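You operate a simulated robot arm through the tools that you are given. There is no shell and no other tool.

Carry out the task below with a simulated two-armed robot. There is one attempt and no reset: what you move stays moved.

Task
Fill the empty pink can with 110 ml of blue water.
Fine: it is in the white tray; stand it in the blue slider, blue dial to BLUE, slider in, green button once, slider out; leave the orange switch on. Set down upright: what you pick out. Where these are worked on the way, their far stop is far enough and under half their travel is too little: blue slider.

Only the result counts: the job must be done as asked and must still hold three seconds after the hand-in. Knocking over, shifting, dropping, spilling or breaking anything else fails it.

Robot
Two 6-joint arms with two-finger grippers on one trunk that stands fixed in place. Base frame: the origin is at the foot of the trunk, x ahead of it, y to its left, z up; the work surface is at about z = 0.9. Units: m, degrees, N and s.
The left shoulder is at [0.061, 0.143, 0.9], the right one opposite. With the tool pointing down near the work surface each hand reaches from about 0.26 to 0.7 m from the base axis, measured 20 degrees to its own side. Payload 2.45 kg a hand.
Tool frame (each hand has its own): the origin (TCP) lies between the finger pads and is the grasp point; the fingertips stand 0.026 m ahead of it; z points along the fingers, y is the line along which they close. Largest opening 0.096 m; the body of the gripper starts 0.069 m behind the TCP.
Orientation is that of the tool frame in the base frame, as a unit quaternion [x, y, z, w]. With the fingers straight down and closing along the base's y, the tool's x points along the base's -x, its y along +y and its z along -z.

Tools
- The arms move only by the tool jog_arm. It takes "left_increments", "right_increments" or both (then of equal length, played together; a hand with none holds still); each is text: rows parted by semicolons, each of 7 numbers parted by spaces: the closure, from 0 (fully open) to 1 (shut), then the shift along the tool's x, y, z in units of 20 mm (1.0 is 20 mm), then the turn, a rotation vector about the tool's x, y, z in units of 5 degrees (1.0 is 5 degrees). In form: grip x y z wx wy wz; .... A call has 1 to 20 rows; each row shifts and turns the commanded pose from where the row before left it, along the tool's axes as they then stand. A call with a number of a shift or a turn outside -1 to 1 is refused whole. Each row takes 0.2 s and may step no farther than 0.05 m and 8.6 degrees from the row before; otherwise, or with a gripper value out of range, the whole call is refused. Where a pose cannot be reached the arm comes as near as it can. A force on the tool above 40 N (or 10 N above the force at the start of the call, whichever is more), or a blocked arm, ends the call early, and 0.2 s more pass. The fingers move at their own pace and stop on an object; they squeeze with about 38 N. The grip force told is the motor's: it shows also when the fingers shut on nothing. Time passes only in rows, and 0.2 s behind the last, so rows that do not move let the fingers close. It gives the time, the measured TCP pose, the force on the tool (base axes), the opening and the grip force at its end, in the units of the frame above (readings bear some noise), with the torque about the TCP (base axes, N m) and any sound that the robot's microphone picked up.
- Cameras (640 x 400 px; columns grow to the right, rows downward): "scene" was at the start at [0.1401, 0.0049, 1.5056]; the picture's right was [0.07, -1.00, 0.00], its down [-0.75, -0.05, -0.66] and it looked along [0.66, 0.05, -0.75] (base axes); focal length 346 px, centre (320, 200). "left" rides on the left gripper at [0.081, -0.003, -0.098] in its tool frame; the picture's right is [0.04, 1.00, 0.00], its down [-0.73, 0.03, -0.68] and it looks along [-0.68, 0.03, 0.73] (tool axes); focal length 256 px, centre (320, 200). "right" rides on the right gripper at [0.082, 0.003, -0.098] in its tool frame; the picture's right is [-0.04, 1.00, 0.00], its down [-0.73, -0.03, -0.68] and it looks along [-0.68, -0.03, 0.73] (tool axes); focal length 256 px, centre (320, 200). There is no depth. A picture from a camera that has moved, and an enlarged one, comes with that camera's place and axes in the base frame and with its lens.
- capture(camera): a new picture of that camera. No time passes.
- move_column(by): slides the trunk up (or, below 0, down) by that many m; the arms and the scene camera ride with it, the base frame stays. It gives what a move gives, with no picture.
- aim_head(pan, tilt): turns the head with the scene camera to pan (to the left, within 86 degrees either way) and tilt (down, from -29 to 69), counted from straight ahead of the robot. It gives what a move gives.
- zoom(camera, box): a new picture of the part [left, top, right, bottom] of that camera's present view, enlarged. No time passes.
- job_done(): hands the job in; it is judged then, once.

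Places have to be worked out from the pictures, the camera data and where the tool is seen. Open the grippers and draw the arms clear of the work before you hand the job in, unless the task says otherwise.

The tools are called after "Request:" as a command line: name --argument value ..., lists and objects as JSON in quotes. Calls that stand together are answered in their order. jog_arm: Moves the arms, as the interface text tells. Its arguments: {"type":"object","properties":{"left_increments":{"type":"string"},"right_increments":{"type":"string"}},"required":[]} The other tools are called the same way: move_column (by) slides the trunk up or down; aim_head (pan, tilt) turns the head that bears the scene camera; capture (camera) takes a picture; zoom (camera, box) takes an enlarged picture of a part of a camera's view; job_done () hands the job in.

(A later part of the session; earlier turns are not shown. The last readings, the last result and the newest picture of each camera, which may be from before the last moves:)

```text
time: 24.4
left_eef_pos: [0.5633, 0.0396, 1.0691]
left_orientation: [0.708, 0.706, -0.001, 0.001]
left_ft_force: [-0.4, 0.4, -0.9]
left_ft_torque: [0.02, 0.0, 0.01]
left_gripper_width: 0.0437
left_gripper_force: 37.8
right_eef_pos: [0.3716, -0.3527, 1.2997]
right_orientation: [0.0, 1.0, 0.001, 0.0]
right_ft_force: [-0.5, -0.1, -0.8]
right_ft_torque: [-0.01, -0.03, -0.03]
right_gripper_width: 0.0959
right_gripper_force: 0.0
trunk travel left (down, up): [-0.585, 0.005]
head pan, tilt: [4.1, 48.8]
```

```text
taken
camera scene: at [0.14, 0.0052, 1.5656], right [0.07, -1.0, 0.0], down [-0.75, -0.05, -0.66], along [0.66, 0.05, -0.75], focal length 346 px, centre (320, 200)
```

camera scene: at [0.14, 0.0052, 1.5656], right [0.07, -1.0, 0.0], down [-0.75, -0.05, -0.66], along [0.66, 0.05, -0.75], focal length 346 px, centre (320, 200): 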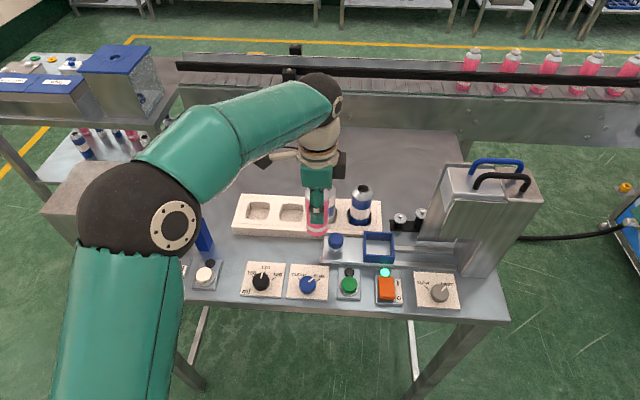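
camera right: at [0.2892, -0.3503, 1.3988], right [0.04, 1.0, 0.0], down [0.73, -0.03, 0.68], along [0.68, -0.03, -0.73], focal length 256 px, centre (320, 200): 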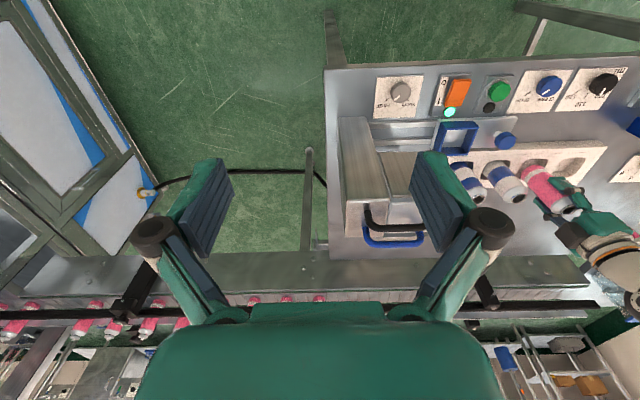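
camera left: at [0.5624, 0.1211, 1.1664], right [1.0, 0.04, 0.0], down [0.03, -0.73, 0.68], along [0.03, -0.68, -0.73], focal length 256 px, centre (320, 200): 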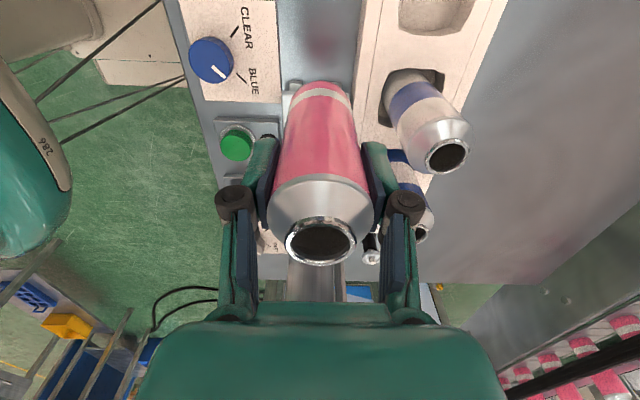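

The can blocks the hand camera's view of the box, so I'll use the scene camera for relative alignment. Moving over the box now, still high.

Request:
jog_arm --left_increments "1 -0.8 0 0 0 0 0; 1 -0.8 0 0 0 0 0; 1 -0.8 0 0 0 0 0; 1 -0.8 0 0 0 0 0; 1 -0.8 0 0 0 0 0; 1 -0.8 0 0 0 0 0; 1 -0.8 0 0 0 0 0; 1 -0.78 0 0 0 0 0; 1 0 0 0.5 0 0 0; 1 0 0 0.5 0 0 0; 1 0 0 0 0 0 0"

Request:
zoom --camera "scene" --box '[310, 185, 438, 265]'

Request:
capture --camera "left"

Request:
capture --camera "right"

```text
time: 26.8
left_eef_pos: [0.5623, -0.0855, 1.0492]
left_orientation: [0.708, 0.706, -0.002, 0.001]
left_ft_force: [0.1, 0.2, -0.4]
left_ft_torque: [-0.01, 0.01, 0.07]
left_gripper_width: 0.0434
left_gripper_force: 37.8
right_eef_pos: [0.3712, -0.354, 1.2994]
right_orientation: [0.001, 1.0, 0.001, 0.0]
right_ft_force: [0.3, -0.2, -1.0]
right_ft_torque: [0.03, 0.02, 0.03]
right_gripper_width: 0.0959
right_gripper_force: 0.1
trunk travel left (down, up): [-0.585, 0.005]
head pan, tilt: [4.1, 48.8]
```

```text
5.00 times, centred on (374, 225) of scene
camera zoom: at [0.1401, 0.005, 1.5656], right [0.07, -1.0, 0.0], down [-0.75, -0.05, -0.66], along [0.66, 0.05, -0.75], focal length 1731 px, centre (50, 75)
```

zoom: 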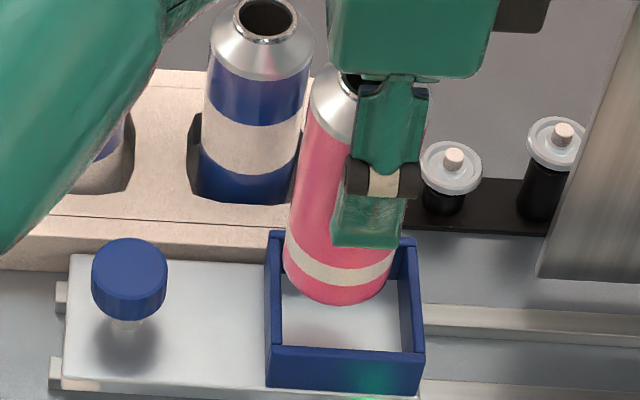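

```text
taken
camera left: at [0.5608, -0.0044, 1.1473], right [1.0, 0.04, 0.0], down [0.03, -0.73, 0.68], along [0.03, -0.68, -0.73], focal length 256 px, centre (320, 200)
```

left: 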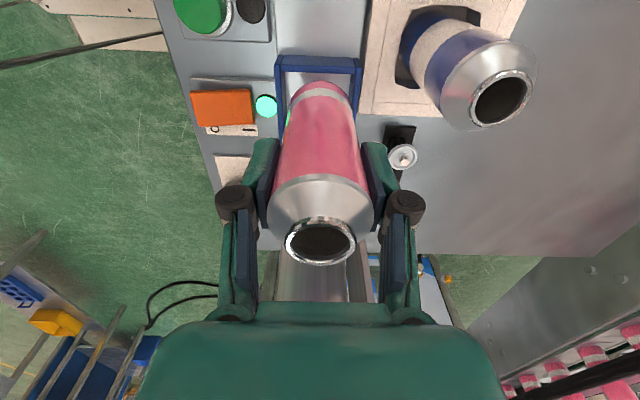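

```text
taken
camera right: at [0.2889, -0.3502, 1.3989], right [0.04, 1.0, 0.0], down [0.73, -0.03, 0.68], along [0.68, -0.03, -0.73], focal length 256 px, centre (320, 200)
```

right: 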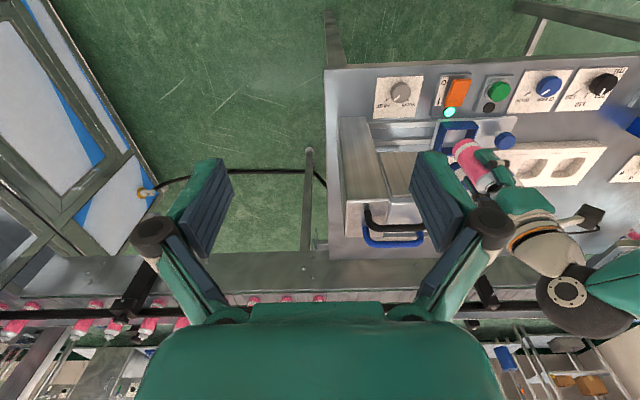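

The scene and hand views agree that the can bottom needs about −2.5 mm in x and −3 mm in y to centre over the box. I'll correct and lower to just above the box rim.

Request:
jog_arm --left_increments "1 -0.08 -0.06 0 0 0 0; 1 -0.08 -0.06 0.4 0 0 0; 1 0 0 0.4 0 0 0; 1 0 0 0 0 0 0"

Request:
zoom --camera "scene" --box '[332, 200, 412, 250]'

Request:
zoom --camera "left" --box '[240, 30, 400, 130]'

```text
time: 27.8
left_eef_pos: [0.5604, -0.0924, 1.0332]
left_orientation: [0.708, 0.706, -0.001, 0.001]
left_ft_force: [-0.4, 0.6, -1.3]
left_ft_torque: [0.03, 0.0, -0.04]
left_gripper_width: 0.0435
left_gripper_force: 38.1
right_eef_pos: [0.3717, -0.3538, 1.2991]
right_orientation: [0.0, 1.0, 0.0, 0.0]
right_ft_force: [-0.7, -0.6, -0.6]
right_ft_torque: [0.01, -0.01, -0.02]
right_gripper_width: 0.0962
right_gripper_force: 0.1
trunk travel left (down, up): [-0.585, 0.005]
head pan, tilt: [4.1, 48.8]
```

```text
8.00 times, centred on (372, 225) of scene
camera zoom: at [0.1401, 0.0048, 1.5656], right [0.07, -1.0, 0.0], down [-0.75, -0.05, -0.66], along [0.66, 0.05, -0.75], focal length 2769 px, centre (-96, 0)
```

zoom: 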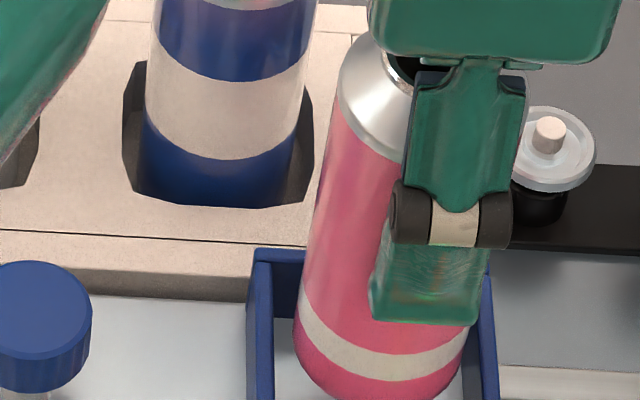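

```text
4.00 times, centred on (320, 80) of left
camera zoom: at [0.5592, -0.0105, 1.1307], right [1.0, 0.04, 0.0], down [0.03, -0.73, 0.68], along [0.03, -0.68, -0.73], focal length 1024 px, centre (320, 680)
```

zoom: 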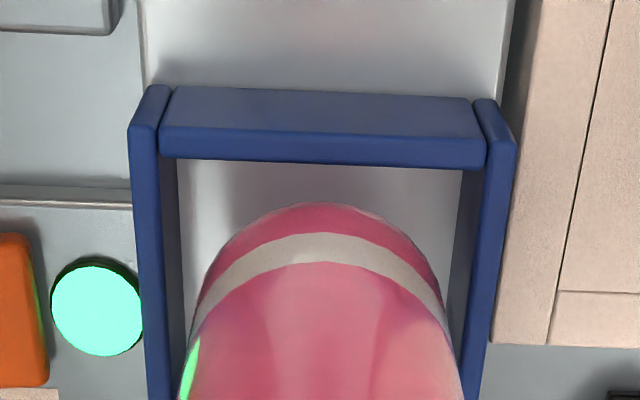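

x looks centred in the hand view. I'll check the y-centering with a slightly wider scene zoom.

Request:
zoom --camera "scene" --box '[340, 215, 420, 265]'

```text
8.00 times, centred on (380, 240) of scene
camera zoom: at [0.1401, 0.0048, 1.5656], right [0.07, -1.0, 0.0], down [-0.75, -0.05, -0.66], along [0.66, 0.05, -0.75], focal length 2769 px, centre (-160, -120)
```

zoom: 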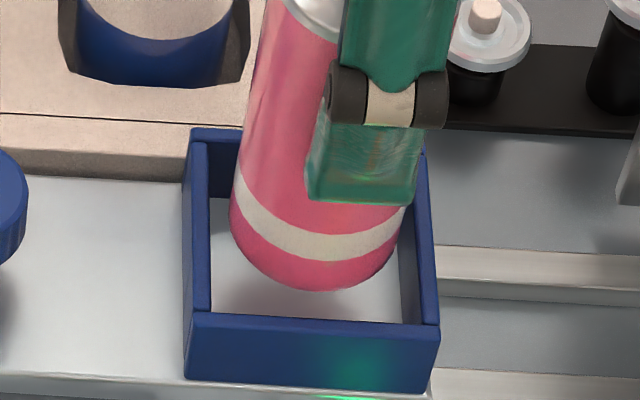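

Both views put the can within about 1–2 mm of the box centre. I'll lower it 22 mm into the box and check force and pictures.

Request:
jog_arm --left_increments "1 0 0 0.3 0 0 0; 1 0 0 0.3 0 0 0; 1 0 0 0.25 0 0 0; 1 0 0 0.25 0 0 0; 1 0 0 0 0 0 0"

Request:
zoom --camera "scene" --box '[340, 215, 420, 265]'

Request:
zoom --camera "left" --box '[240, 30, 400, 130]'

```text
time: 29.0
left_eef_pos: [0.561, -0.0908, 1.0108]
left_orientation: [0.708, 0.706, -0.001, 0.001]
left_ft_force: [1.2, 0.1, -0.3]
left_ft_torque: [0.03, 0.02, 0.0]
left_gripper_width: 0.0435
left_gripper_force: 37.9
right_eef_pos: [0.3717, -0.3542, 1.3011]
right_orientation: [0.0, 1.0, 0.0, 0.0]
right_ft_force: [-0.2, -0.6, -0.1]
right_ft_torque: [-0.01, 0.0, 0.03]
right_gripper_width: 0.0961
right_gripper_force: 0.0
trunk travel left (down, up): [-0.585, 0.005]
head pan, tilt: [4.1, 48.8]
```

```text
8.00 times, centred on (380, 240) of scene
camera zoom: at [0.1402, 0.0049, 1.5656], right [0.07, -1.0, 0.0], down [-0.75, -0.05, -0.66], along [0.66, 0.05, -0.75], focal length 2769 px, centre (-160, -120)
```

zoom: 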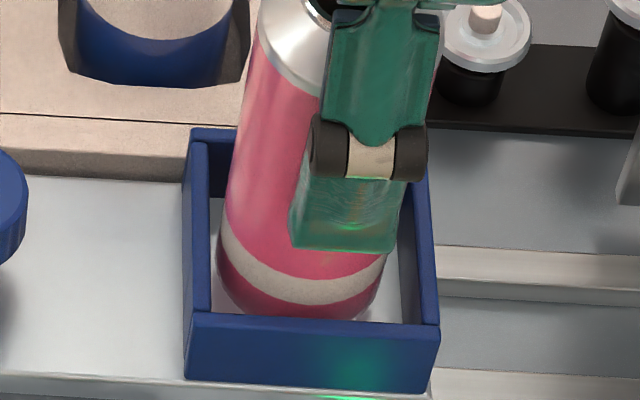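

```text
4.00 times, centred on (320, 80) of left
camera zoom: at [0.5594, -0.0092, 1.1096], right [1.0, 0.04, 0.0], down [0.03, -0.73, 0.68], along [0.03, -0.68, -0.73], focal length 1024 px, centre (320, 680)
```

zoom: 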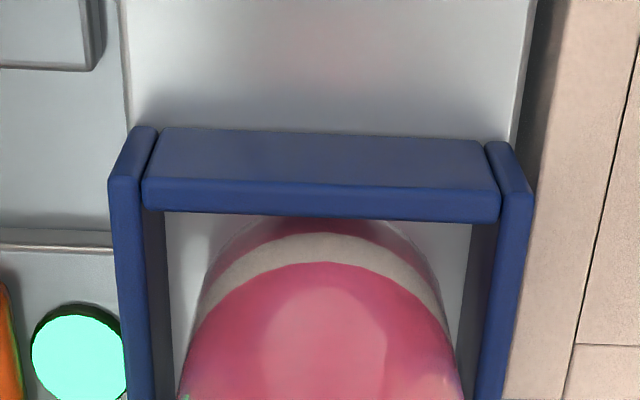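

The can is inside the walls with clearance on all sides. I'll lower in small steps until the floor carries it.

Request:
jog_arm --left_increments "1 -0.04 -0.03 0.1 0 0 0; 1 0 0 0.1 0 0 0; 1 0 0 0 0 0 0"

```text
time: 29.8
left_eef_pos: [0.559, -0.0912, 1.0071]
left_orientation: [0.708, 0.706, -0.001, 0.001]
left_ft_force: [1.0, 0.8, 0.4]
left_ft_torque: [0.01, 0.0, 0.0]
left_gripper_width: 0.0432
left_gripper_force: 37.8
right_eef_pos: [0.3701, -0.3538, 1.2994]
right_orientation: [0.0, 1.0, 0.0, 0.001]
right_ft_force: [-0.9, -0.4, -0.2]
right_ft_torque: [0.02, 0.02, 0.0]
right_gripper_width: 0.0961
right_gripper_force: 0.0
trunk travel left (down, up): [-0.585, 0.005]
head pan, tilt: [4.1, 48.8]
```

No floor contact yet (force ~0). Lowering another 4 mm in fine steps.

Request:
jog_arm --left_increments "1 0 0 0.07 0 0 0; 1 0 0 0.07 0 0 0; 1 0 0 0.06 0 0 0; 1 0 0 0 0 0 0"

Request:
zoom --camera "scene" --box '[340, 215, 420, 265]'

Request:
zoom --camera "left" --box '[240, 30, 400, 130]'

```text
time: 30.8
left_eef_pos: [0.5612, -0.0915, 1.0038]
left_orientation: [0.707, 0.707, 0.0, 0.0]
left_ft_force: [0.7, -1.1, 0.7]
left_ft_torque: [-0.03, 0.0, 0.0]
left_gripper_width: 0.0434
left_gripper_force: 37.4
right_eef_pos: [0.3704, -0.3535, 1.2983]
right_orientation: [0.0, 1.0, 0.001, 0.0]
right_ft_force: [0.2, -0.2, 1.2]
right_ft_torque: [-0.01, -0.01, 0.01]
right_gripper_width: 0.096
right_gripper_force: 0.2
trunk travel left (down, up): [-0.585, 0.005]
head pan, tilt: [4.1, 48.8]
```

```text
8.00 times, centred on (380, 240) of scene
camera zoom: at [0.14, 0.0048, 1.5657], right [0.07, -1.0, 0.0], down [-0.75, -0.05, -0.66], along [0.66, 0.05, -0.75], focal length 2769 px, centre (-160, -120)
```

zoom: 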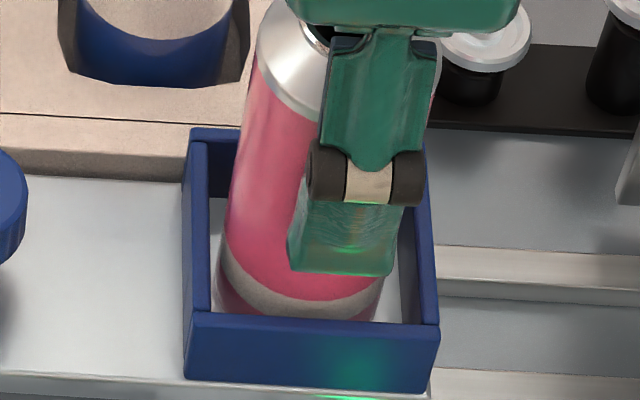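

```text
4.00 times, centred on (320, 80) of left
camera zoom: at [0.5582, -0.0099, 1.1011], right [1.0, 0.04, 0.0], down [0.03, -0.73, 0.68], along [0.03, -0.68, -0.73], focal length 1024 px, centre (320, 680)
```

zoom: 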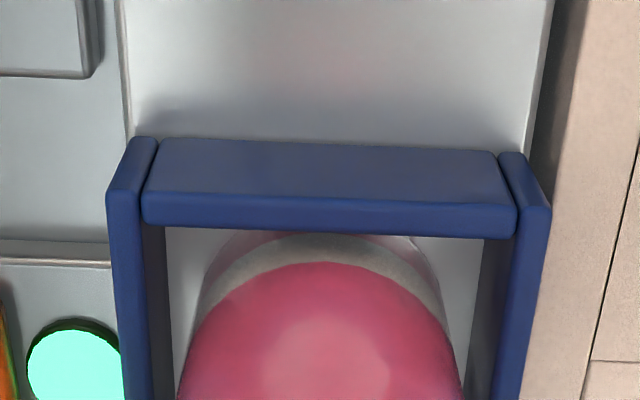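

Still no contact. Lowering two more millimetre-scale steps and re-reading force.

Request:
jog_arm --left_increments "1 0 0 0.06 0 0 0; 1 0 0 0.06 0 0 0; 1 0 0 0 0 0 0"

```text
time: 31.6
left_eef_pos: [0.5599, -0.092, 1.0026]
left_orientation: [0.707, 0.707, 0.0, 0.003]
left_ft_force: [0.7, 0.5, 13.9]
left_ft_torque: [0.16, 0.05, 0.02]
left_gripper_width: 0.0434
left_gripper_force: 38.5
right_eef_pos: [0.3704, -0.3536, 1.3005]
right_orientation: [0.0, 1.0, 0.0, 0.0]
right_ft_force: [-0.1, -0.9, 0.1]
right_ft_torque: [0.01, -0.02, 0.0]
right_gripper_width: 0.0961
right_gripper_force: 0.1
trunk travel left (down, up): [-0.585, 0.005]
head pan, tilt: [4.1, 48.8]
```

Floor contact (13.9 N up). I'll ease up 0.6 mm, open the fingers, and check that the can stands upright.

Request:
jog_arm --left_increments "1 0 0 -0.03 0 0 0; 0.8 0 0 0 0 0 0; 0.5 0 0 0 0 0 0; 0.3 0 0 0 0 0 0; 0.3 0 0 0 0 0 0; 0.3 0 0 0 0 0 0"

Request:
zoom --camera "scene" --box '[310, 185, 438, 265]'

Request:
capture --camera "left"

```text
time: 33.0
left_eef_pos: [0.5598, -0.0926, 1.0016]
left_orientation: [0.708, 0.706, 0.0, 0.001]
left_ft_force: [-0.2, -1.3, 0.6]
left_ft_torque: [-0.03, 0.01, -0.03]
left_gripper_width: 0.067
left_gripper_force: 0.0
right_eef_pos: [0.371, -0.3545, 1.2997]
right_orientation: [0.0, 1.0, 0.0, 0.001]
right_ft_force: [-0.3, -0.1, -0.9]
right_ft_torque: [-0.01, -0.02, 0.02]
right_gripper_width: 0.096
right_gripper_force: 0.1
trunk travel left (down, up): [-0.585, 0.005]
head pan, tilt: [4.1, 48.8]
```

```text
5.00 times, centred on (374, 225) of scene
camera zoom: at [0.14, 0.0048, 1.5656], right [0.07, -1.0, 0.0], down [-0.75, -0.05, -0.66], along [0.66, 0.05, -0.75], focal length 1731 px, centre (50, 75)
```

zoom: 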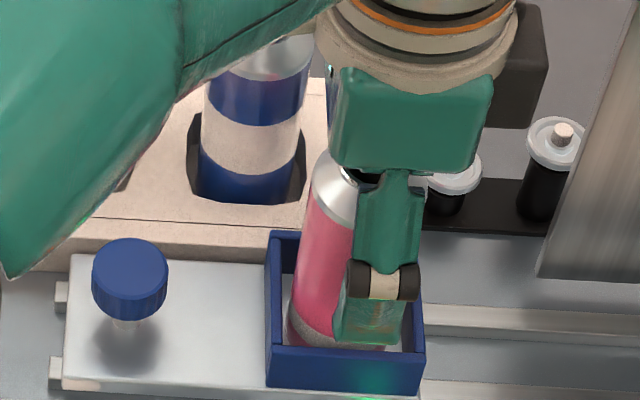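

```text
taken
camera left: at [0.5585, -0.0105, 1.0992], right [1.0, 0.04, 0.0], down [0.03, -0.73, 0.68], along [0.03, -0.68, -0.73], focal length 256 px, centre (320, 200)
```

left: 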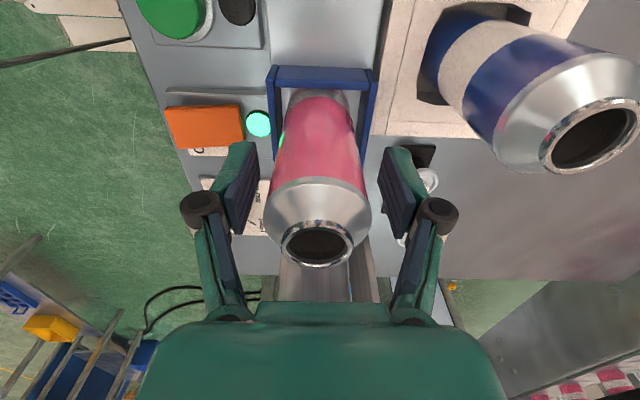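

The can stands in the box, free of the fingers. Raising the hand straight up.

Request:
jog_arm --left_increments "0.3 0 0 -0.5 0 0 0; 0.3 0 0 -0.9 0 0 0; 0.3 0 0 -0.9 0 0 0; 0.3 0 0 -0.9 0 0 0; 0.3 0 0 -0.9 0 0 0; 0.3 0 0 -0.9 0 0 0"

Request:
zoom --camera "scene" --box '[310, 185, 438, 265]'

Request:
capture --camera "left"

```text
time: 34.4
left_eef_pos: [0.5579, -0.0933, 1.1013]
left_orientation: [0.707, 0.707, 0.0, 0.001]
left_ft_force: [0.4, -0.4, 0.2]
left_ft_torque: [0.0, -0.02, -0.02]
left_gripper_width: 0.0673
left_gripper_force: 0.2
right_eef_pos: [0.3716, -0.3539, 1.2995]
right_orientation: [0.0, 1.0, -0.001, 0.0]
right_ft_force: [0.2, 0.4, 0.6]
right_ft_torque: [-0.04, -0.04, -0.04]
right_gripper_width: 0.0961
right_gripper_force: 0.0
trunk travel left (down, up): [-0.585, 0.005]
head pan, tilt: [4.1, 48.8]
```

```text
5.00 times, centred on (374, 225) of scene
camera zoom: at [0.1402, 0.0047, 1.5656], right [0.07, -1.0, 0.0], down [-0.75, -0.05, -0.66], along [0.66, 0.05, -0.75], focal length 1731 px, centre (50, 75)
```

zoom: 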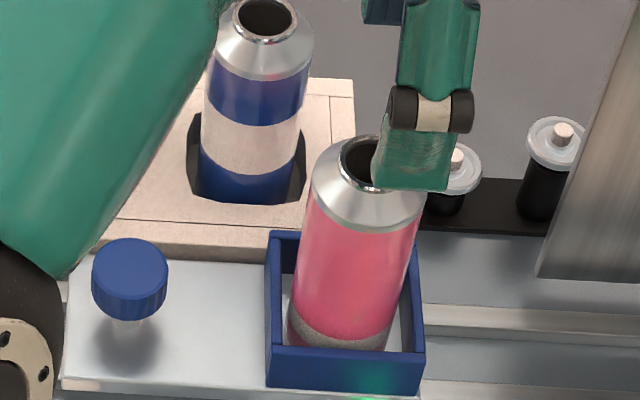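

```text
taken
camera left: at [0.5572, -0.0118, 1.1998], right [1.0, 0.04, 0.0], down [0.03, -0.73, 0.68], along [0.03, -0.68, -0.73], focal length 256 px, centre (320, 200)
```

left: 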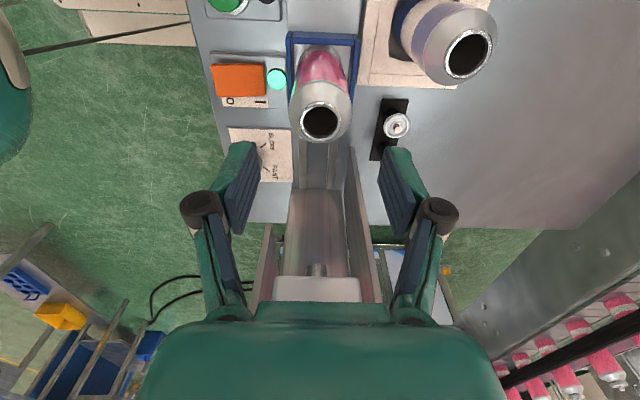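

The can stands upright in the slider box. Next is the slider knob: I'll move the hand back to +y so its camera can see the knob, plate and tray edge clearly.

Request:
jog_arm --left_increments "0.3 0.9 0.05 0 0 0 0; 0.3 0.9 0.05 0 0 0 0; 0.3 0.9 0.05 0 0 0 0; 0.3 0.9 0.05 0 0 0 0; 0.3 0.9 0.05 0 0 0 0; 0.3 0.9 0.05 0 0 0 0; 0.3 0.4 0.05 0 0 0 0; 0.3 0 0 0 0 0 0"

Request:
capture --camera "left"

Request:
capture --camera "scene"

```text
time: 36.2
left_eef_pos: [0.5669, 0.0229, 1.1006]
left_orientation: [0.708, 0.707, 0.0, 0.001]
left_ft_force: [-0.2, 0.3, -0.2]
left_ft_torque: [-0.01, -0.01, -0.01]
left_gripper_width: 0.0673
left_gripper_force: 0.0
right_eef_pos: [0.3705, -0.3537, 1.2992]
right_orientation: [0.001, 1.0, -0.001, 0.0]
right_ft_force: [0.9, -0.4, -0.9]
right_ft_torque: [0.01, 0.01, -0.03]
right_gripper_width: 0.0958
right_gripper_force: 0.1
trunk travel left (down, up): [-0.585, 0.005]
head pan, tilt: [4.1, 48.8]
```

```text
taken
camera left: at [0.5654, 0.1054, 1.1984], right [1.0, 0.04, 0.0], down [0.03, -0.73, 0.68], along [0.03, -0.68, -0.73], focal length 256 px, centre (320, 200)
```

left: 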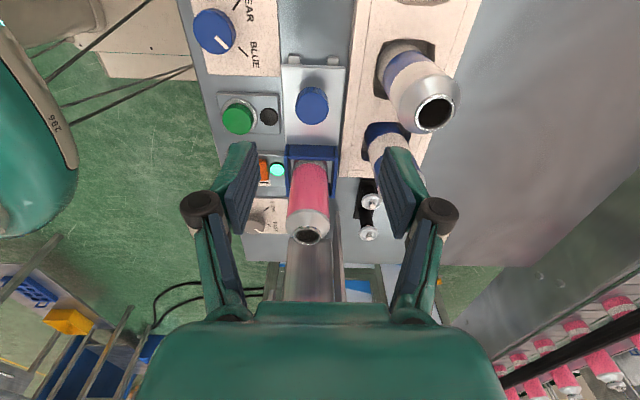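

```text
taken
camera scene: at [0.1401, 0.0048, 1.5656], right [0.07, -1.0, 0.0], down [-0.75, -0.05, -0.66], along [0.66, 0.05, -0.75], focal length 346 px, centre (320, 200)
```

scene: 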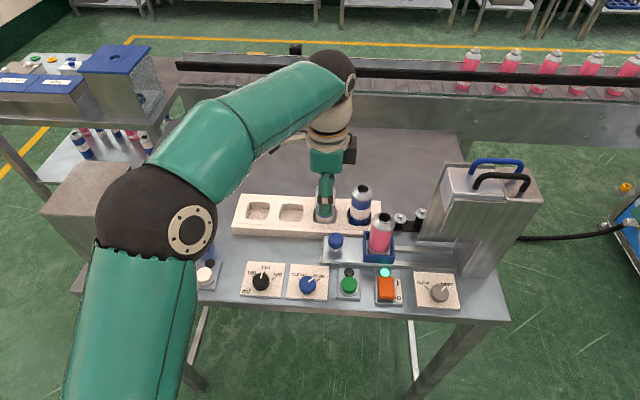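

Request:
zoom --camera "left" --box '[240, 50, 400, 150]'

Request:
zoom --camera "left" --box '[240, 130, 400, 310]'

Request:
zoom --camera "scene" --box '[340, 150, 532, 290]'

```text
4.00 times, centred on (320, 100) of left
camera zoom: at [0.5654, 0.1054, 1.1984], right [1.0, 0.04, 0.0], down [0.03, -0.73, 0.68], along [0.03, -0.68, -0.73], focal length 1024 px, centre (320, 600)
```

zoom: 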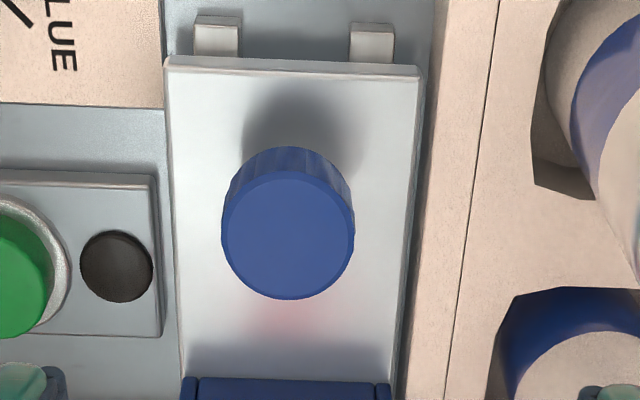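

```text
2.22 times, centred on (320, 220) of left
camera zoom: at [0.5654, 0.1054, 1.1984], right [1.0, 0.04, 0.0], down [0.03, -0.73, 0.68], along [0.03, -0.68, -0.73], focal length 569 px, centre (320, 156)
```

zoom: 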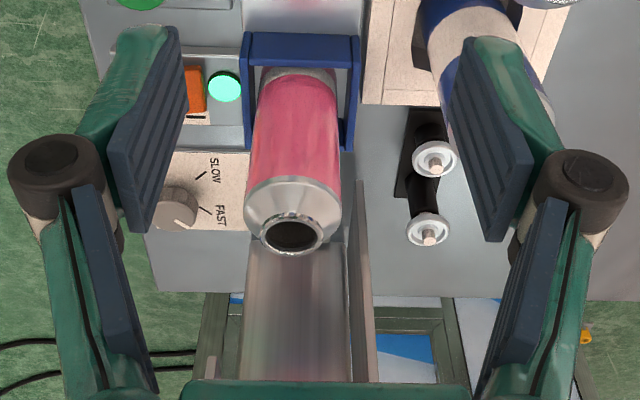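

```text
2.86 times, centred on (436, 220) of scene
camera zoom: at [0.1401, 0.0048, 1.5656], right [0.07, -1.0, 0.0], down [-0.75, -0.05, -0.66], along [0.66, 0.05, -0.75], focal length 989 px, centre (-11, 143)
```

zoom: 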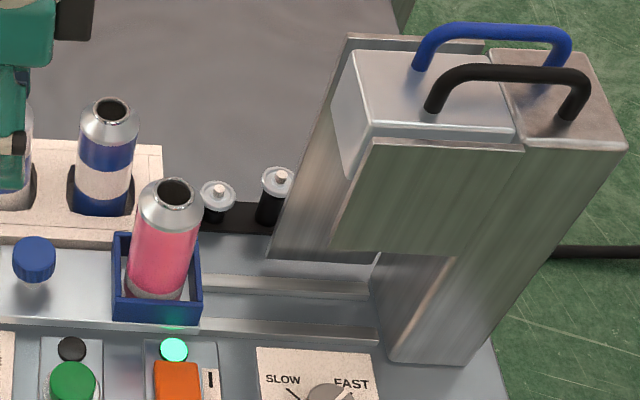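

The knob is at about (0.562, 0.002), top z≈0.958, diameter 32 mm, with the tray edge at x≈0.597. I'll tilt the hand 20° so the wrist leans to +y (away from the filling machine), narrow the fingers to ~46 mm, and approach from above.

Request:
jog_arm --left_increments "0.5 0 0 0 0 -1 0; 0.52 0 0 0 0 -1 0; 0.52 0 0 0 0 -1 0; 0.52 0 0 0 0 -1 0; 0.52 0.2 -0.04 0.8 0 0 0; 0.52 0.2 -0.04 0.8 0 0 0; 0.52 0.2 -0.04 0.8 0 0 0; 0.52 0.2 -0.04 0.8 0 0 0; 0.52 0.2 -0.04 0.8 0 0 0; 0.52 0.2 0 0.8 0 0 0; 0.52 0 0 0 0 0 0"

Request:
capture --camera "left"

Request:
zoom --camera "scene" --box '[280, 180, 408, 260]'

```text
time: 38.6
left_eef_pos: [0.5627, 0.0143, 1.0031]
left_orientation: [0.697, 0.696, -0.123, 0.124]
left_ft_force: [-0.2, 0.3, 0.1]
left_ft_torque: [0.02, 0.0, 0.01]
left_gripper_width: 0.0459
left_gripper_force: 0.0
right_eef_pos: [0.3715, -0.3534, 1.299]
right_orientation: [0.0, 1.0, 0.0, -0.001]
right_ft_force: [-0.4, 0.8, -0.2]
right_ft_torque: [0.02, -0.03, 0.0]
right_gripper_width: 0.0963
right_gripper_force: 0.1
trunk travel left (down, up): [-0.585, 0.005]
head pan, tilt: [4.1, 48.8]
```

```text
taken
camera left: at [0.5622, 0.124, 1.0662], right [1.0, 0.04, -0.01], down [0.03, -0.46, 0.89], along [0.03, -0.89, -0.46], focal length 256 px, centre (320, 200)
```

left: 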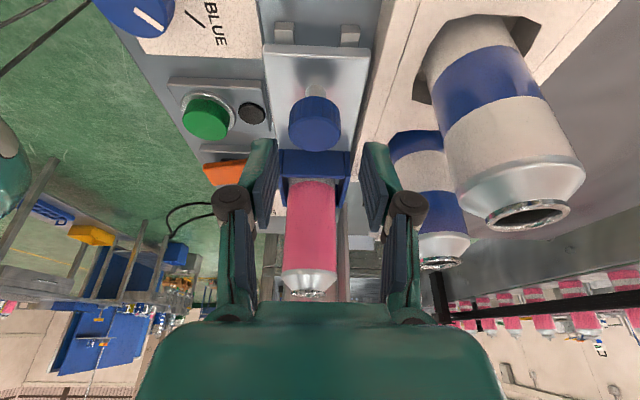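

```text
5.00 times, centred on (344, 220) of scene
camera zoom: at [0.1398, 0.0049, 1.5657], right [0.07, -1.0, 0.0], down [-0.75, -0.05, -0.66], along [0.66, 0.05, -0.75], focal length 1731 px, centre (200, 100)
```

zoom: 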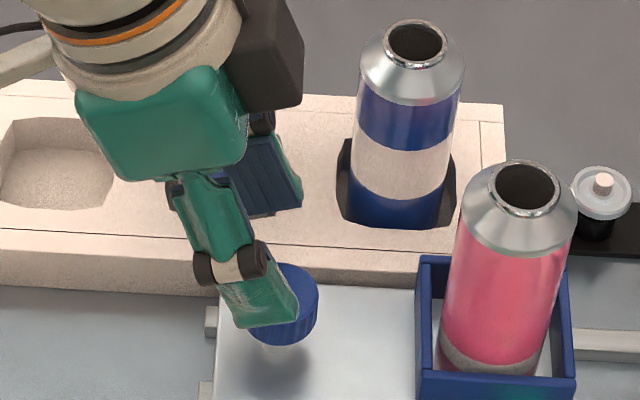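

The tilt is in place and no contact is felt. I'll zoom to verify knob alignment with the fingers before the final descent.

Request:
zoom --camera "left" --box '[240, 70, 400, 210]'

```text
2.86 times, centred on (320, 140) of left
camera zoom: at [0.5622, 0.124, 1.0662], right [1.0, 0.04, -0.01], down [0.03, -0.46, 0.89], along [0.03, -0.89, -0.46], focal length 731 px, centre (320, 371)
```

zoom: 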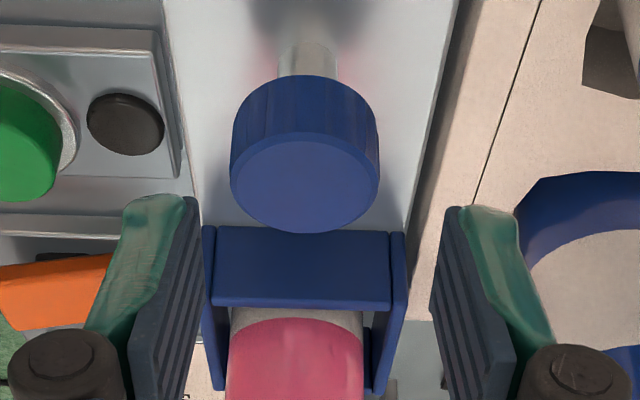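

Knob at (0.562, 0.002), top 0.958, ~15 mm tall; the hand needs about −2 mm in x. Descending to put the pads around it.

Request:
jog_arm --left_increments "0.52 0.12 -0.05 0.61 0 0 0; 0.52 0.12 -0.05 0.61 0 0 0; 0.52 0.12 0 0.6 0 0 0; 0.52 0 0 0 0 0 0"

Request:
zoom --camera "left" --box '[240, 70, 400, 210]'

Request:
zoom --camera "scene" --box '[280, 180, 408, 260]'

```text
time: 39.6
left_eef_pos: [0.5612, 0.0076, 0.9653]
left_orientation: [0.697, 0.695, -0.123, 0.124]
left_ft_force: [0.1, 0.0, 0.2]
left_ft_torque: [-0.03, 0.03, 0.03]
left_gripper_width: 0.0464
left_gripper_force: 0.1
right_eef_pos: [0.3713, -0.3536, 1.3006]
right_orientation: [0.001, 1.0, 0.0, -0.001]
right_ft_force: [-0.6, 0.0, -0.1]
right_ft_torque: [-0.01, -0.03, 0.01]
right_gripper_width: 0.0963
right_gripper_force: 0.0
trunk travel left (down, up): [-0.585, 0.005]
head pan, tilt: [4.1, 48.8]
```

```text
2.86 times, centred on (320, 140) of left
camera zoom: at [0.5595, 0.1183, 1.0294], right [1.0, 0.04, -0.01], down [0.03, -0.46, 0.89], along [0.03, -0.89, -0.46], focal length 731 px, centre (320, 371)
```

zoom: 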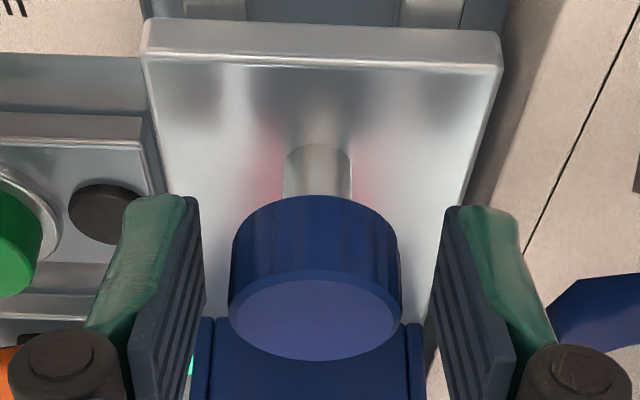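

```text
5.00 times, centred on (344, 220) of scene
camera zoom: at [0.1399, 0.0049, 1.5657], right [0.07, -1.0, 0.0], down [-0.75, -0.05, -0.66], along [0.66, 0.05, -0.75], focal length 1731 px, centre (200, 100)
```

zoom: 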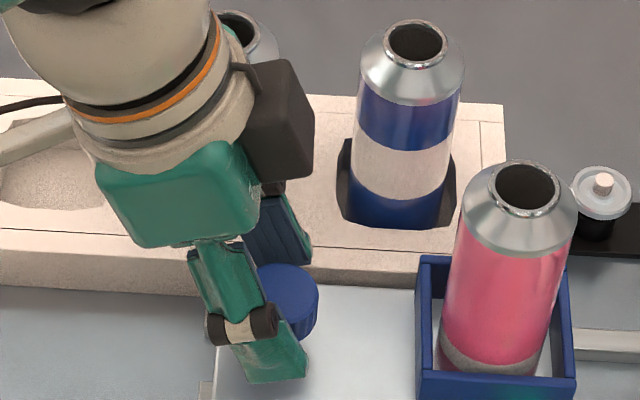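

The knob is centred between the pads and forces are zero. Closing on the knob.

Request:
jog_arm --left_increments "0.6 0 0 0 0 0 0; 0.8 0 0 0 0 0 0; 1 0 0 0 0 0 0; 1 0 0 0 0 0 0"

Request:
capture --camera "left"

```text
time: 40.6
left_eef_pos: [0.5603, 0.0087, 0.9651]
left_orientation: [0.697, 0.695, -0.123, 0.124]
left_ft_force: [-5.3, -0.4, -2.7]
left_ft_torque: [-0.06, 0.19, -0.03]
left_gripper_width: 0.0309
left_gripper_force: 45.0
right_eef_pos: [0.3707, -0.3538, 1.2993]
right_orientation: [0.0, 1.0, 0.0, 0.0]
right_ft_force: [-0.3, -0.4, 0.4]
right_ft_torque: [0.02, -0.02, 0.01]
right_gripper_width: 0.0961
right_gripper_force: 0.2
trunk travel left (down, up): [-0.585, 0.005]
head pan, tilt: [4.1, 48.8]
```

```text
taken
camera left: at [0.5589, 0.1181, 1.0294], right [1.0, 0.04, -0.01], down [0.03, -0.46, 0.89], along [0.03, -0.89, -0.46], focal length 256 px, centre (320, 200)
```

left: 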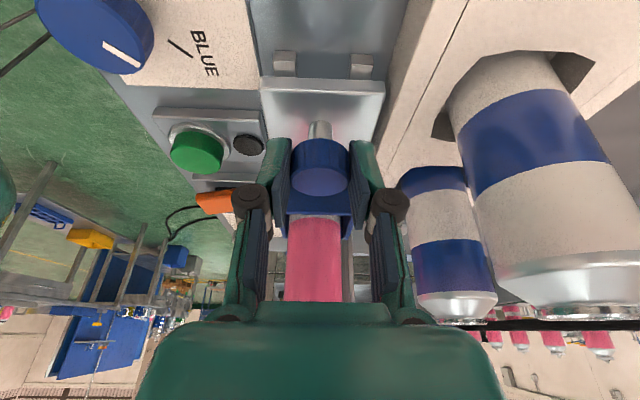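

The knob is held. I'll slide it toward the machine (−y) slowly, 30 mm first, checking forces and the can.

Request:
jog_arm --left_increments "1 -0.12 -0.03 0.043 0 0 0; 1 -0.235 0 0.0855 0 0 0; 1 -0.33 0 0.12 0 0 0; 1 -0.38 0 0.137 0 0 0; 1 -0.28 0 0.103 0 0 0; 1 -0.14 0 0.051 0 0 0"

Request:
zoom --camera "scene" --box '[310, 170, 470, 270]'

```text
time: 42.0
left_eef_pos: [0.5599, -0.0237, 0.9651]
left_orientation: [0.697, 0.696, -0.124, 0.123]
left_ft_force: [-3.9, 1.3, -9.9]
left_ft_torque: [0.03, 0.39, 0.04]
left_gripper_width: 0.0309
left_gripper_force: 45.1
right_eef_pos: [0.3722, -0.3536, 1.2999]
right_orientation: [0.0, 1.0, 0.0, -0.001]
right_ft_force: [-0.3, -0.7, -0.1]
right_ft_torque: [0.03, -0.03, 0.01]
right_gripper_width: 0.096
right_gripper_force: 0.0
trunk travel left (down, up): [-0.585, 0.005]
head pan, tilt: [4.1, 48.8]
```

```text
4.00 times, centred on (390, 220) of scene
camera zoom: at [0.1407, 0.005, 1.5656], right [0.07, -1.0, 0.0], down [-0.75, -0.05, -0.66], along [0.66, 0.05, -0.75], focal length 1385 px, centre (40, 120)
```

zoom: 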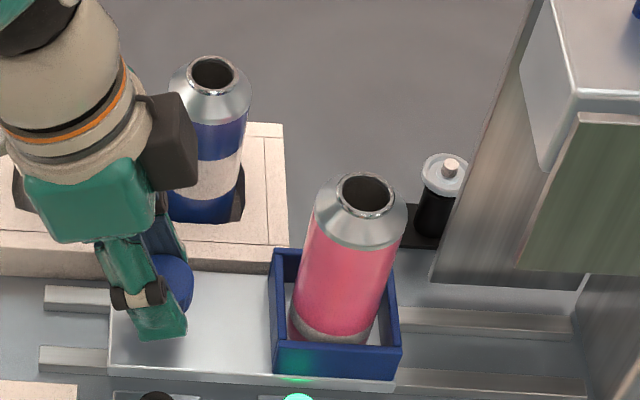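

The slider moves smoothly and the can stays upright. Continuing another 60 mm with a slight downward correction.

Request:
jog_arm --left_increments "1 -0.14 0 0.08 0 0 0; 1 -0.28 0 0.103 0 0 0; 1 -0.42 0 0.153 0 0 0; 1 -0.47 0 0.171 0 0 0; 1 -0.47 0 0.171 0 0 0; 1 -0.42 0 0.153 0 0 0; 1 -0.38 0 0.137 0 0 0; 1 -0.24 0 0.088 0 0 0"

Request:
zoom --camera "scene" --box '[330, 160, 490, 280]'

Request:
capture --camera "left"

```text
time: 43.8
left_eef_pos: [0.5593, -0.0847, 0.965]
left_orientation: [0.697, 0.696, -0.123, 0.124]
left_ft_force: [-8.4, -0.4, -0.7]
left_ft_torque: [0.59, 0.28, 0.02]
left_gripper_width: 0.0309
left_gripper_force: 44.5
right_eef_pos: [0.3702, -0.3536, 1.2998]
right_orientation: [0.0, 1.0, 0.0, 0.001]
right_ft_force: [0.1, -0.2, -0.7]
right_ft_torque: [-0.02, 0.02, 0.0]
right_gripper_width: 0.096
right_gripper_force: 0.1
trunk travel left (down, up): [-0.585, 0.005]
head pan, tilt: [4.1, 48.8]
```

```text
3.33 times, centred on (410, 220) of scene
camera zoom: at [0.1388, 0.0047, 1.5658], right [0.07, -1.0, 0.0], down [-0.75, -0.05, -0.66], along [0.66, 0.05, -0.75], focal length 1154 px, centre (20, 133)
```

zoom: 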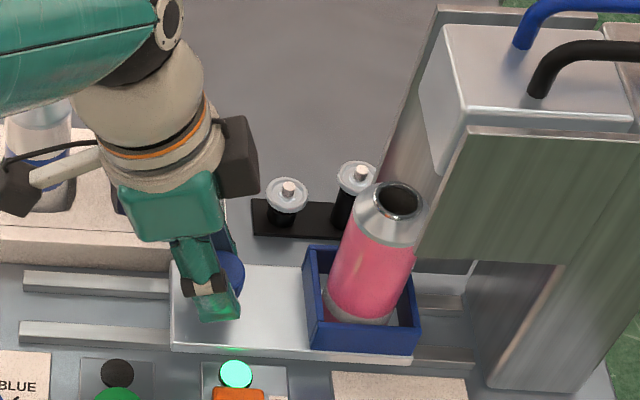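

```text
taken
camera left: at [0.5586, 0.0258, 1.0294], right [1.0, 0.04, -0.01], down [0.03, -0.46, 0.89], along [0.03, -0.89, -0.46], focal length 256 px, centre (320, 200)
```

left: 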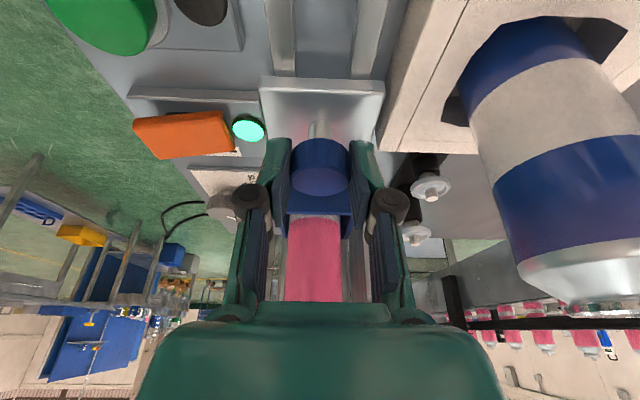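

Side force in x is −8 N, so I'll nudge −x slightly and continue in with smaller steps, watching for the end stop.

Request:
jog_arm --left_increments "1 -0.19 -0.04 0.068 0 0 0; 1 -0.28 0 0.103 0 0 0; 1 -0.28 0 0.103 0 0 0; 1 -0.28 0 0.103 0 0 0; 1 -0.19 0 0.068 0 0 0"

Request:
zoom --camera "scene" --box '[330, 160, 490, 280]'

```text
time: 45.0
left_eef_pos: [0.5609, -0.1089, 0.9655]
left_orientation: [0.697, 0.696, -0.123, 0.123]
left_ft_force: [-1.5, -0.8, -2.1]
left_ft_torque: [0.35, 0.0, -0.07]
left_gripper_width: 0.0309
left_gripper_force: 45.1
right_eef_pos: [0.3705, -0.3535, 1.2988]
right_orientation: [0.0, 1.0, 0.0, 0.0]
right_ft_force: [-0.1, -0.5, -0.2]
right_ft_torque: [-0.01, -0.03, 0.01]
right_gripper_width: 0.0962
right_gripper_force: 0.1
trunk travel left (down, up): [-0.585, 0.005]
head pan, tilt: [4.1, 48.8]
```

```text
3.33 times, centred on (410, 220) of scene
camera zoom: at [0.1402, 0.0047, 1.5656], right [0.07, -1.0, 0.0], down [-0.75, -0.05, -0.66], along [0.66, 0.05, -0.75], focal length 1154 px, centre (20, 133)
```

zoom: 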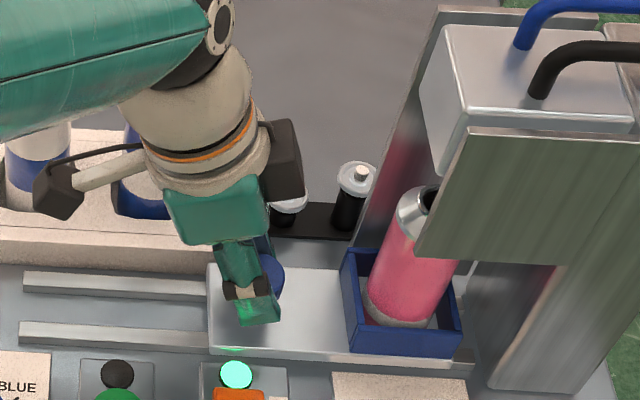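

About 118 mm travelled with low force and the can passing under the machine head. Continuing gently toward the stop.

Request:
jog_arm --left_increments "1 -0.19 0 0.068 0 0 0; 1 -0.235 0 0.0855 0 0 0; 1 -0.235 0 0.0855 0 0 0; 1 -0.19 0 0.068 0 0 0; 1 0 0 0 0 0 0"

Request:
zoom --camera "scene" --box '[330, 160, 490, 280]'

```text
time: 46.2
left_eef_pos: [0.5607, -0.1257, 0.9643]
left_orientation: [0.697, 0.696, -0.122, 0.123]
left_ft_force: [-4.2, 28.6, 0.4]
left_ft_torque: [0.58, 0.12, 0.02]
left_gripper_width: 0.0306
left_gripper_force: 44.9
right_eef_pos: [0.3713, -0.3502, 1.3013]
right_orientation: [0.0, 1.0, -0.001, -0.001]
right_ft_force: [0.5, 0.3, -0.5]
right_ft_torque: [0.01, 0.01, -0.02]
right_gripper_width: 0.096
right_gripper_force: 0.1
trunk travel left (down, up): [-0.585, 0.005]
head pan, tilt: [4.1, 48.8]
```

```text
3.33 times, centred on (410, 220) of scene
camera zoom: at [0.1394, 0.0092, 1.5656], right [0.07, -1.0, 0.0], down [-0.75, -0.06, -0.66], along [0.66, 0.04, -0.75], focal length 1154 px, centre (20, 133)
```

zoom: 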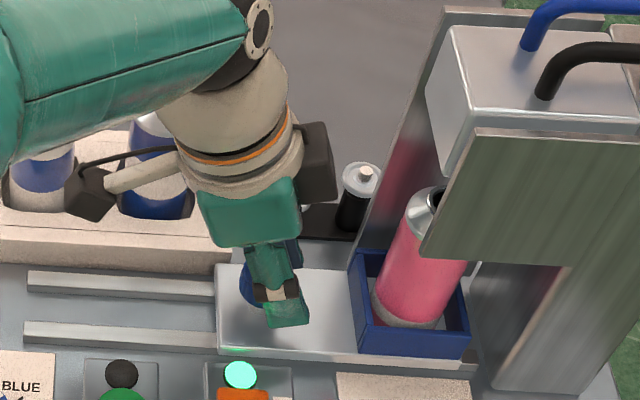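

The tool stopped with 28 N, so the slider appears to be against its stop (travel ≈ 0.12 m), with the pads having slid a bit on the knob. I'll relax the push and look.

Request:
jog_arm --left_increments "1 0.19 0 -0.068 0 0 0; 1 0 0 0 0 0 0"

Request:
capture --camera "left"

Request:
zoom --camera "scene" --box '[350, 190, 478, 270]'

Request:
capture --camera "right"

```text
time: 46.8
left_eef_pos: [0.5603, -0.1242, 0.9639]
left_orientation: [0.697, 0.695, -0.124, 0.124]
left_ft_force: [-2.9, 4.6, -8.6]
left_ft_torque: [0.68, -0.17, -0.18]
left_gripper_width: 0.0306
left_gripper_force: 45.4
right_eef_pos: [0.3729, -0.3531, 1.2994]
right_orientation: [-0.001, 1.0, -0.001, -0.002]
right_ft_force: [0.0, -0.2, -0.1]
right_ft_torque: [0.02, -0.02, 0.03]
right_gripper_width: 0.0961
right_gripper_force: 0.1
trunk travel left (down, up): [-0.585, 0.005]
head pan, tilt: [4.1, 48.8]
```

```text
taken
camera left: at [0.5588, -0.0139, 1.0283], right [1.0, 0.03, -0.01], down [0.03, -0.45, 0.89], along [0.02, -0.89, -0.46], focal length 256 px, centre (320, 200)
```

left: 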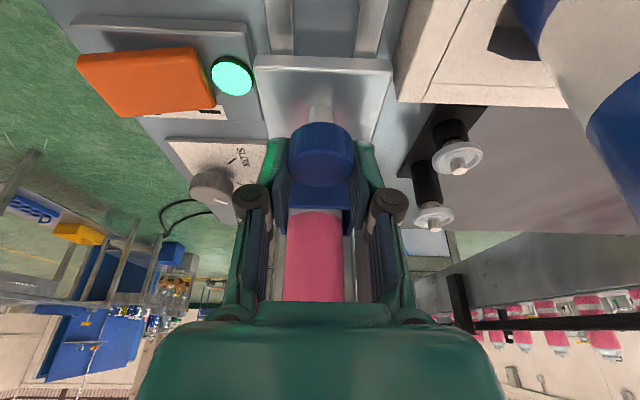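

```text
5.00 times, centred on (414, 230) of scene
camera zoom: at [0.1404, 0.0056, 1.5655], right [0.07, -1.0, 0.0], down [-0.75, -0.05, -0.66], along [0.66, 0.05, -0.75], focal length 1731 px, centre (-150, 50)
```

zoom: 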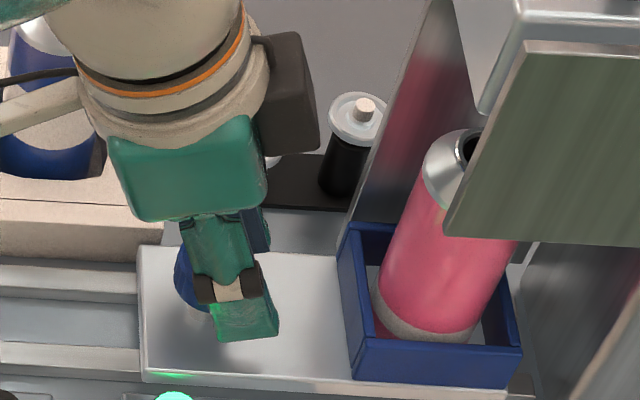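

```text
taken
camera right: at [0.2893, -0.3497, 1.3988], right [0.04, 1.0, 0.0], down [0.73, -0.03, 0.68], along [0.68, -0.03, -0.73], focal length 256 px, centre (320, 200)
```

right: 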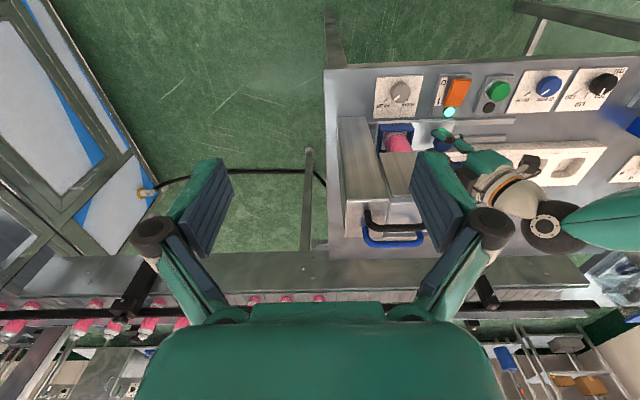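

The plate end sits at the rail end by the machine column, so the slider is fully in and the can is upright under the head. I'll release the knob and back the hand out along its axis.

Request:
jog_arm --left_increments "0.8 0 0 0 0 0 0; 0.55 0 0 0 0 0 0; 0.55 0 0 0 0 0 0; 0.55 0 0 -0.4 0 0 0; 0.55 0 0 -0.8 0 0 0; 0.55 0 0 -1 0 0 0; 0.55 0 0 -1 0 0 0; 0.55 0 0 -1 0 0 0"

Request:
capture --camera "left"

Request:
zoom --camera "scene" --box '[310, 180, 470, 280]'

```text
time: 48.6
left_eef_pos: [0.5602, -0.0941, 1.0448]
left_orientation: [0.697, 0.696, -0.122, 0.123]
left_ft_force: [0.3, 0.2, -0.1]
left_ft_torque: [-0.04, -0.01, 0.0]
left_gripper_width: 0.043
left_gripper_force: 0.1
right_eef_pos: [0.3709, -0.3534, 1.2991]
right_orientation: [0.001, 1.0, 0.0, 0.0]
right_ft_force: [0.2, -0.2, -0.1]
right_ft_torque: [0.03, 0.02, 0.01]
right_gripper_width: 0.0961
right_gripper_force: 0.0
trunk travel left (down, up): [-0.585, 0.005]
head pan, tilt: [4.1, 48.8]
```

```text
taken
camera left: at [0.5595, 0.0157, 1.1081], right [1.0, 0.04, -0.01], down [0.03, -0.46, 0.89], along [0.03, -0.89, -0.46], focal length 256 px, centre (320, 200)
```

left: 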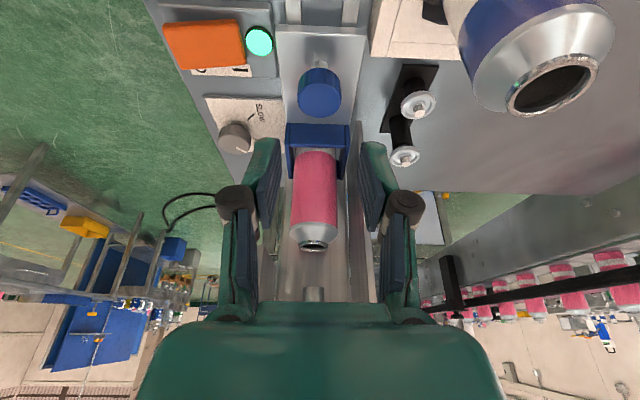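

```text
4.00 times, centred on (390, 230) of scene
camera zoom: at [0.1399, 0.005, 1.5656], right [0.07, -1.0, 0.0], down [-0.75, -0.05, -0.66], along [0.66, 0.05, -0.75], focal length 1385 px, centre (40, 80)
```

zoom: 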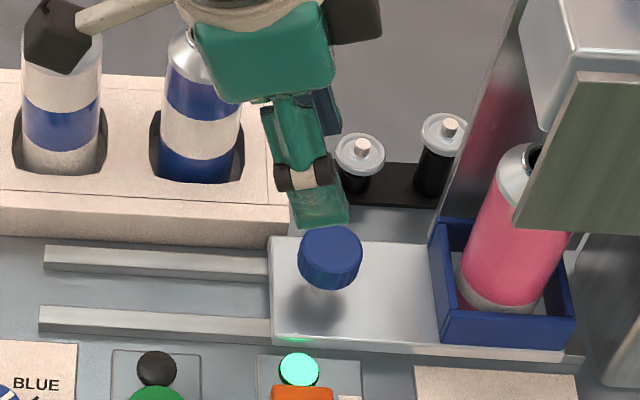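

I'll zoom in on the can and the machine head from the hand camera to see the nozzle relative to the can neck.

Request:
zoom --camera "left" --box '[250, 100, 390, 310]'

Request:
zoom --camera "left" --box '[270, 210, 366, 306]'

```text
1.90 times, centred on (320, 205) of left
camera zoom: at [0.5595, 0.0157, 1.1081], right [1.0, 0.04, -0.01], down [0.03, -0.46, 0.89], along [0.03, -0.89, -0.46], focal length 488 px, centre (320, 190)
```

zoom: 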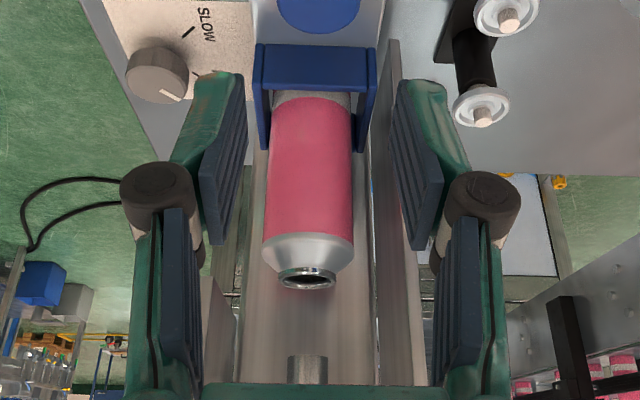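

```text
4.17 times, centred on (318, 258) of left
camera zoom: at [0.5595, 0.0157, 1.1081], right [1.0, 0.04, -0.01], down [0.03, -0.46, 0.89], along [0.03, -0.89, -0.46], focal length 1067 px, centre (328, -42)
```

zoom: 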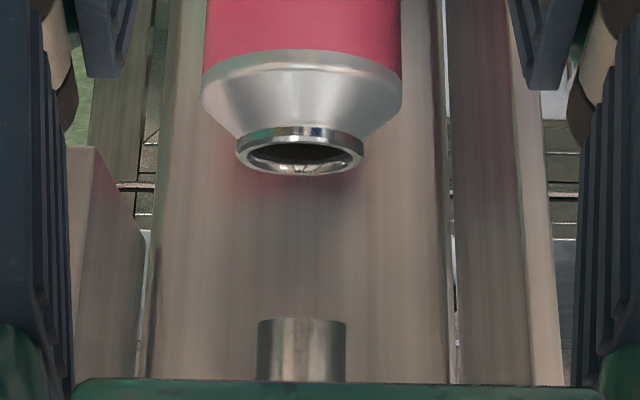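

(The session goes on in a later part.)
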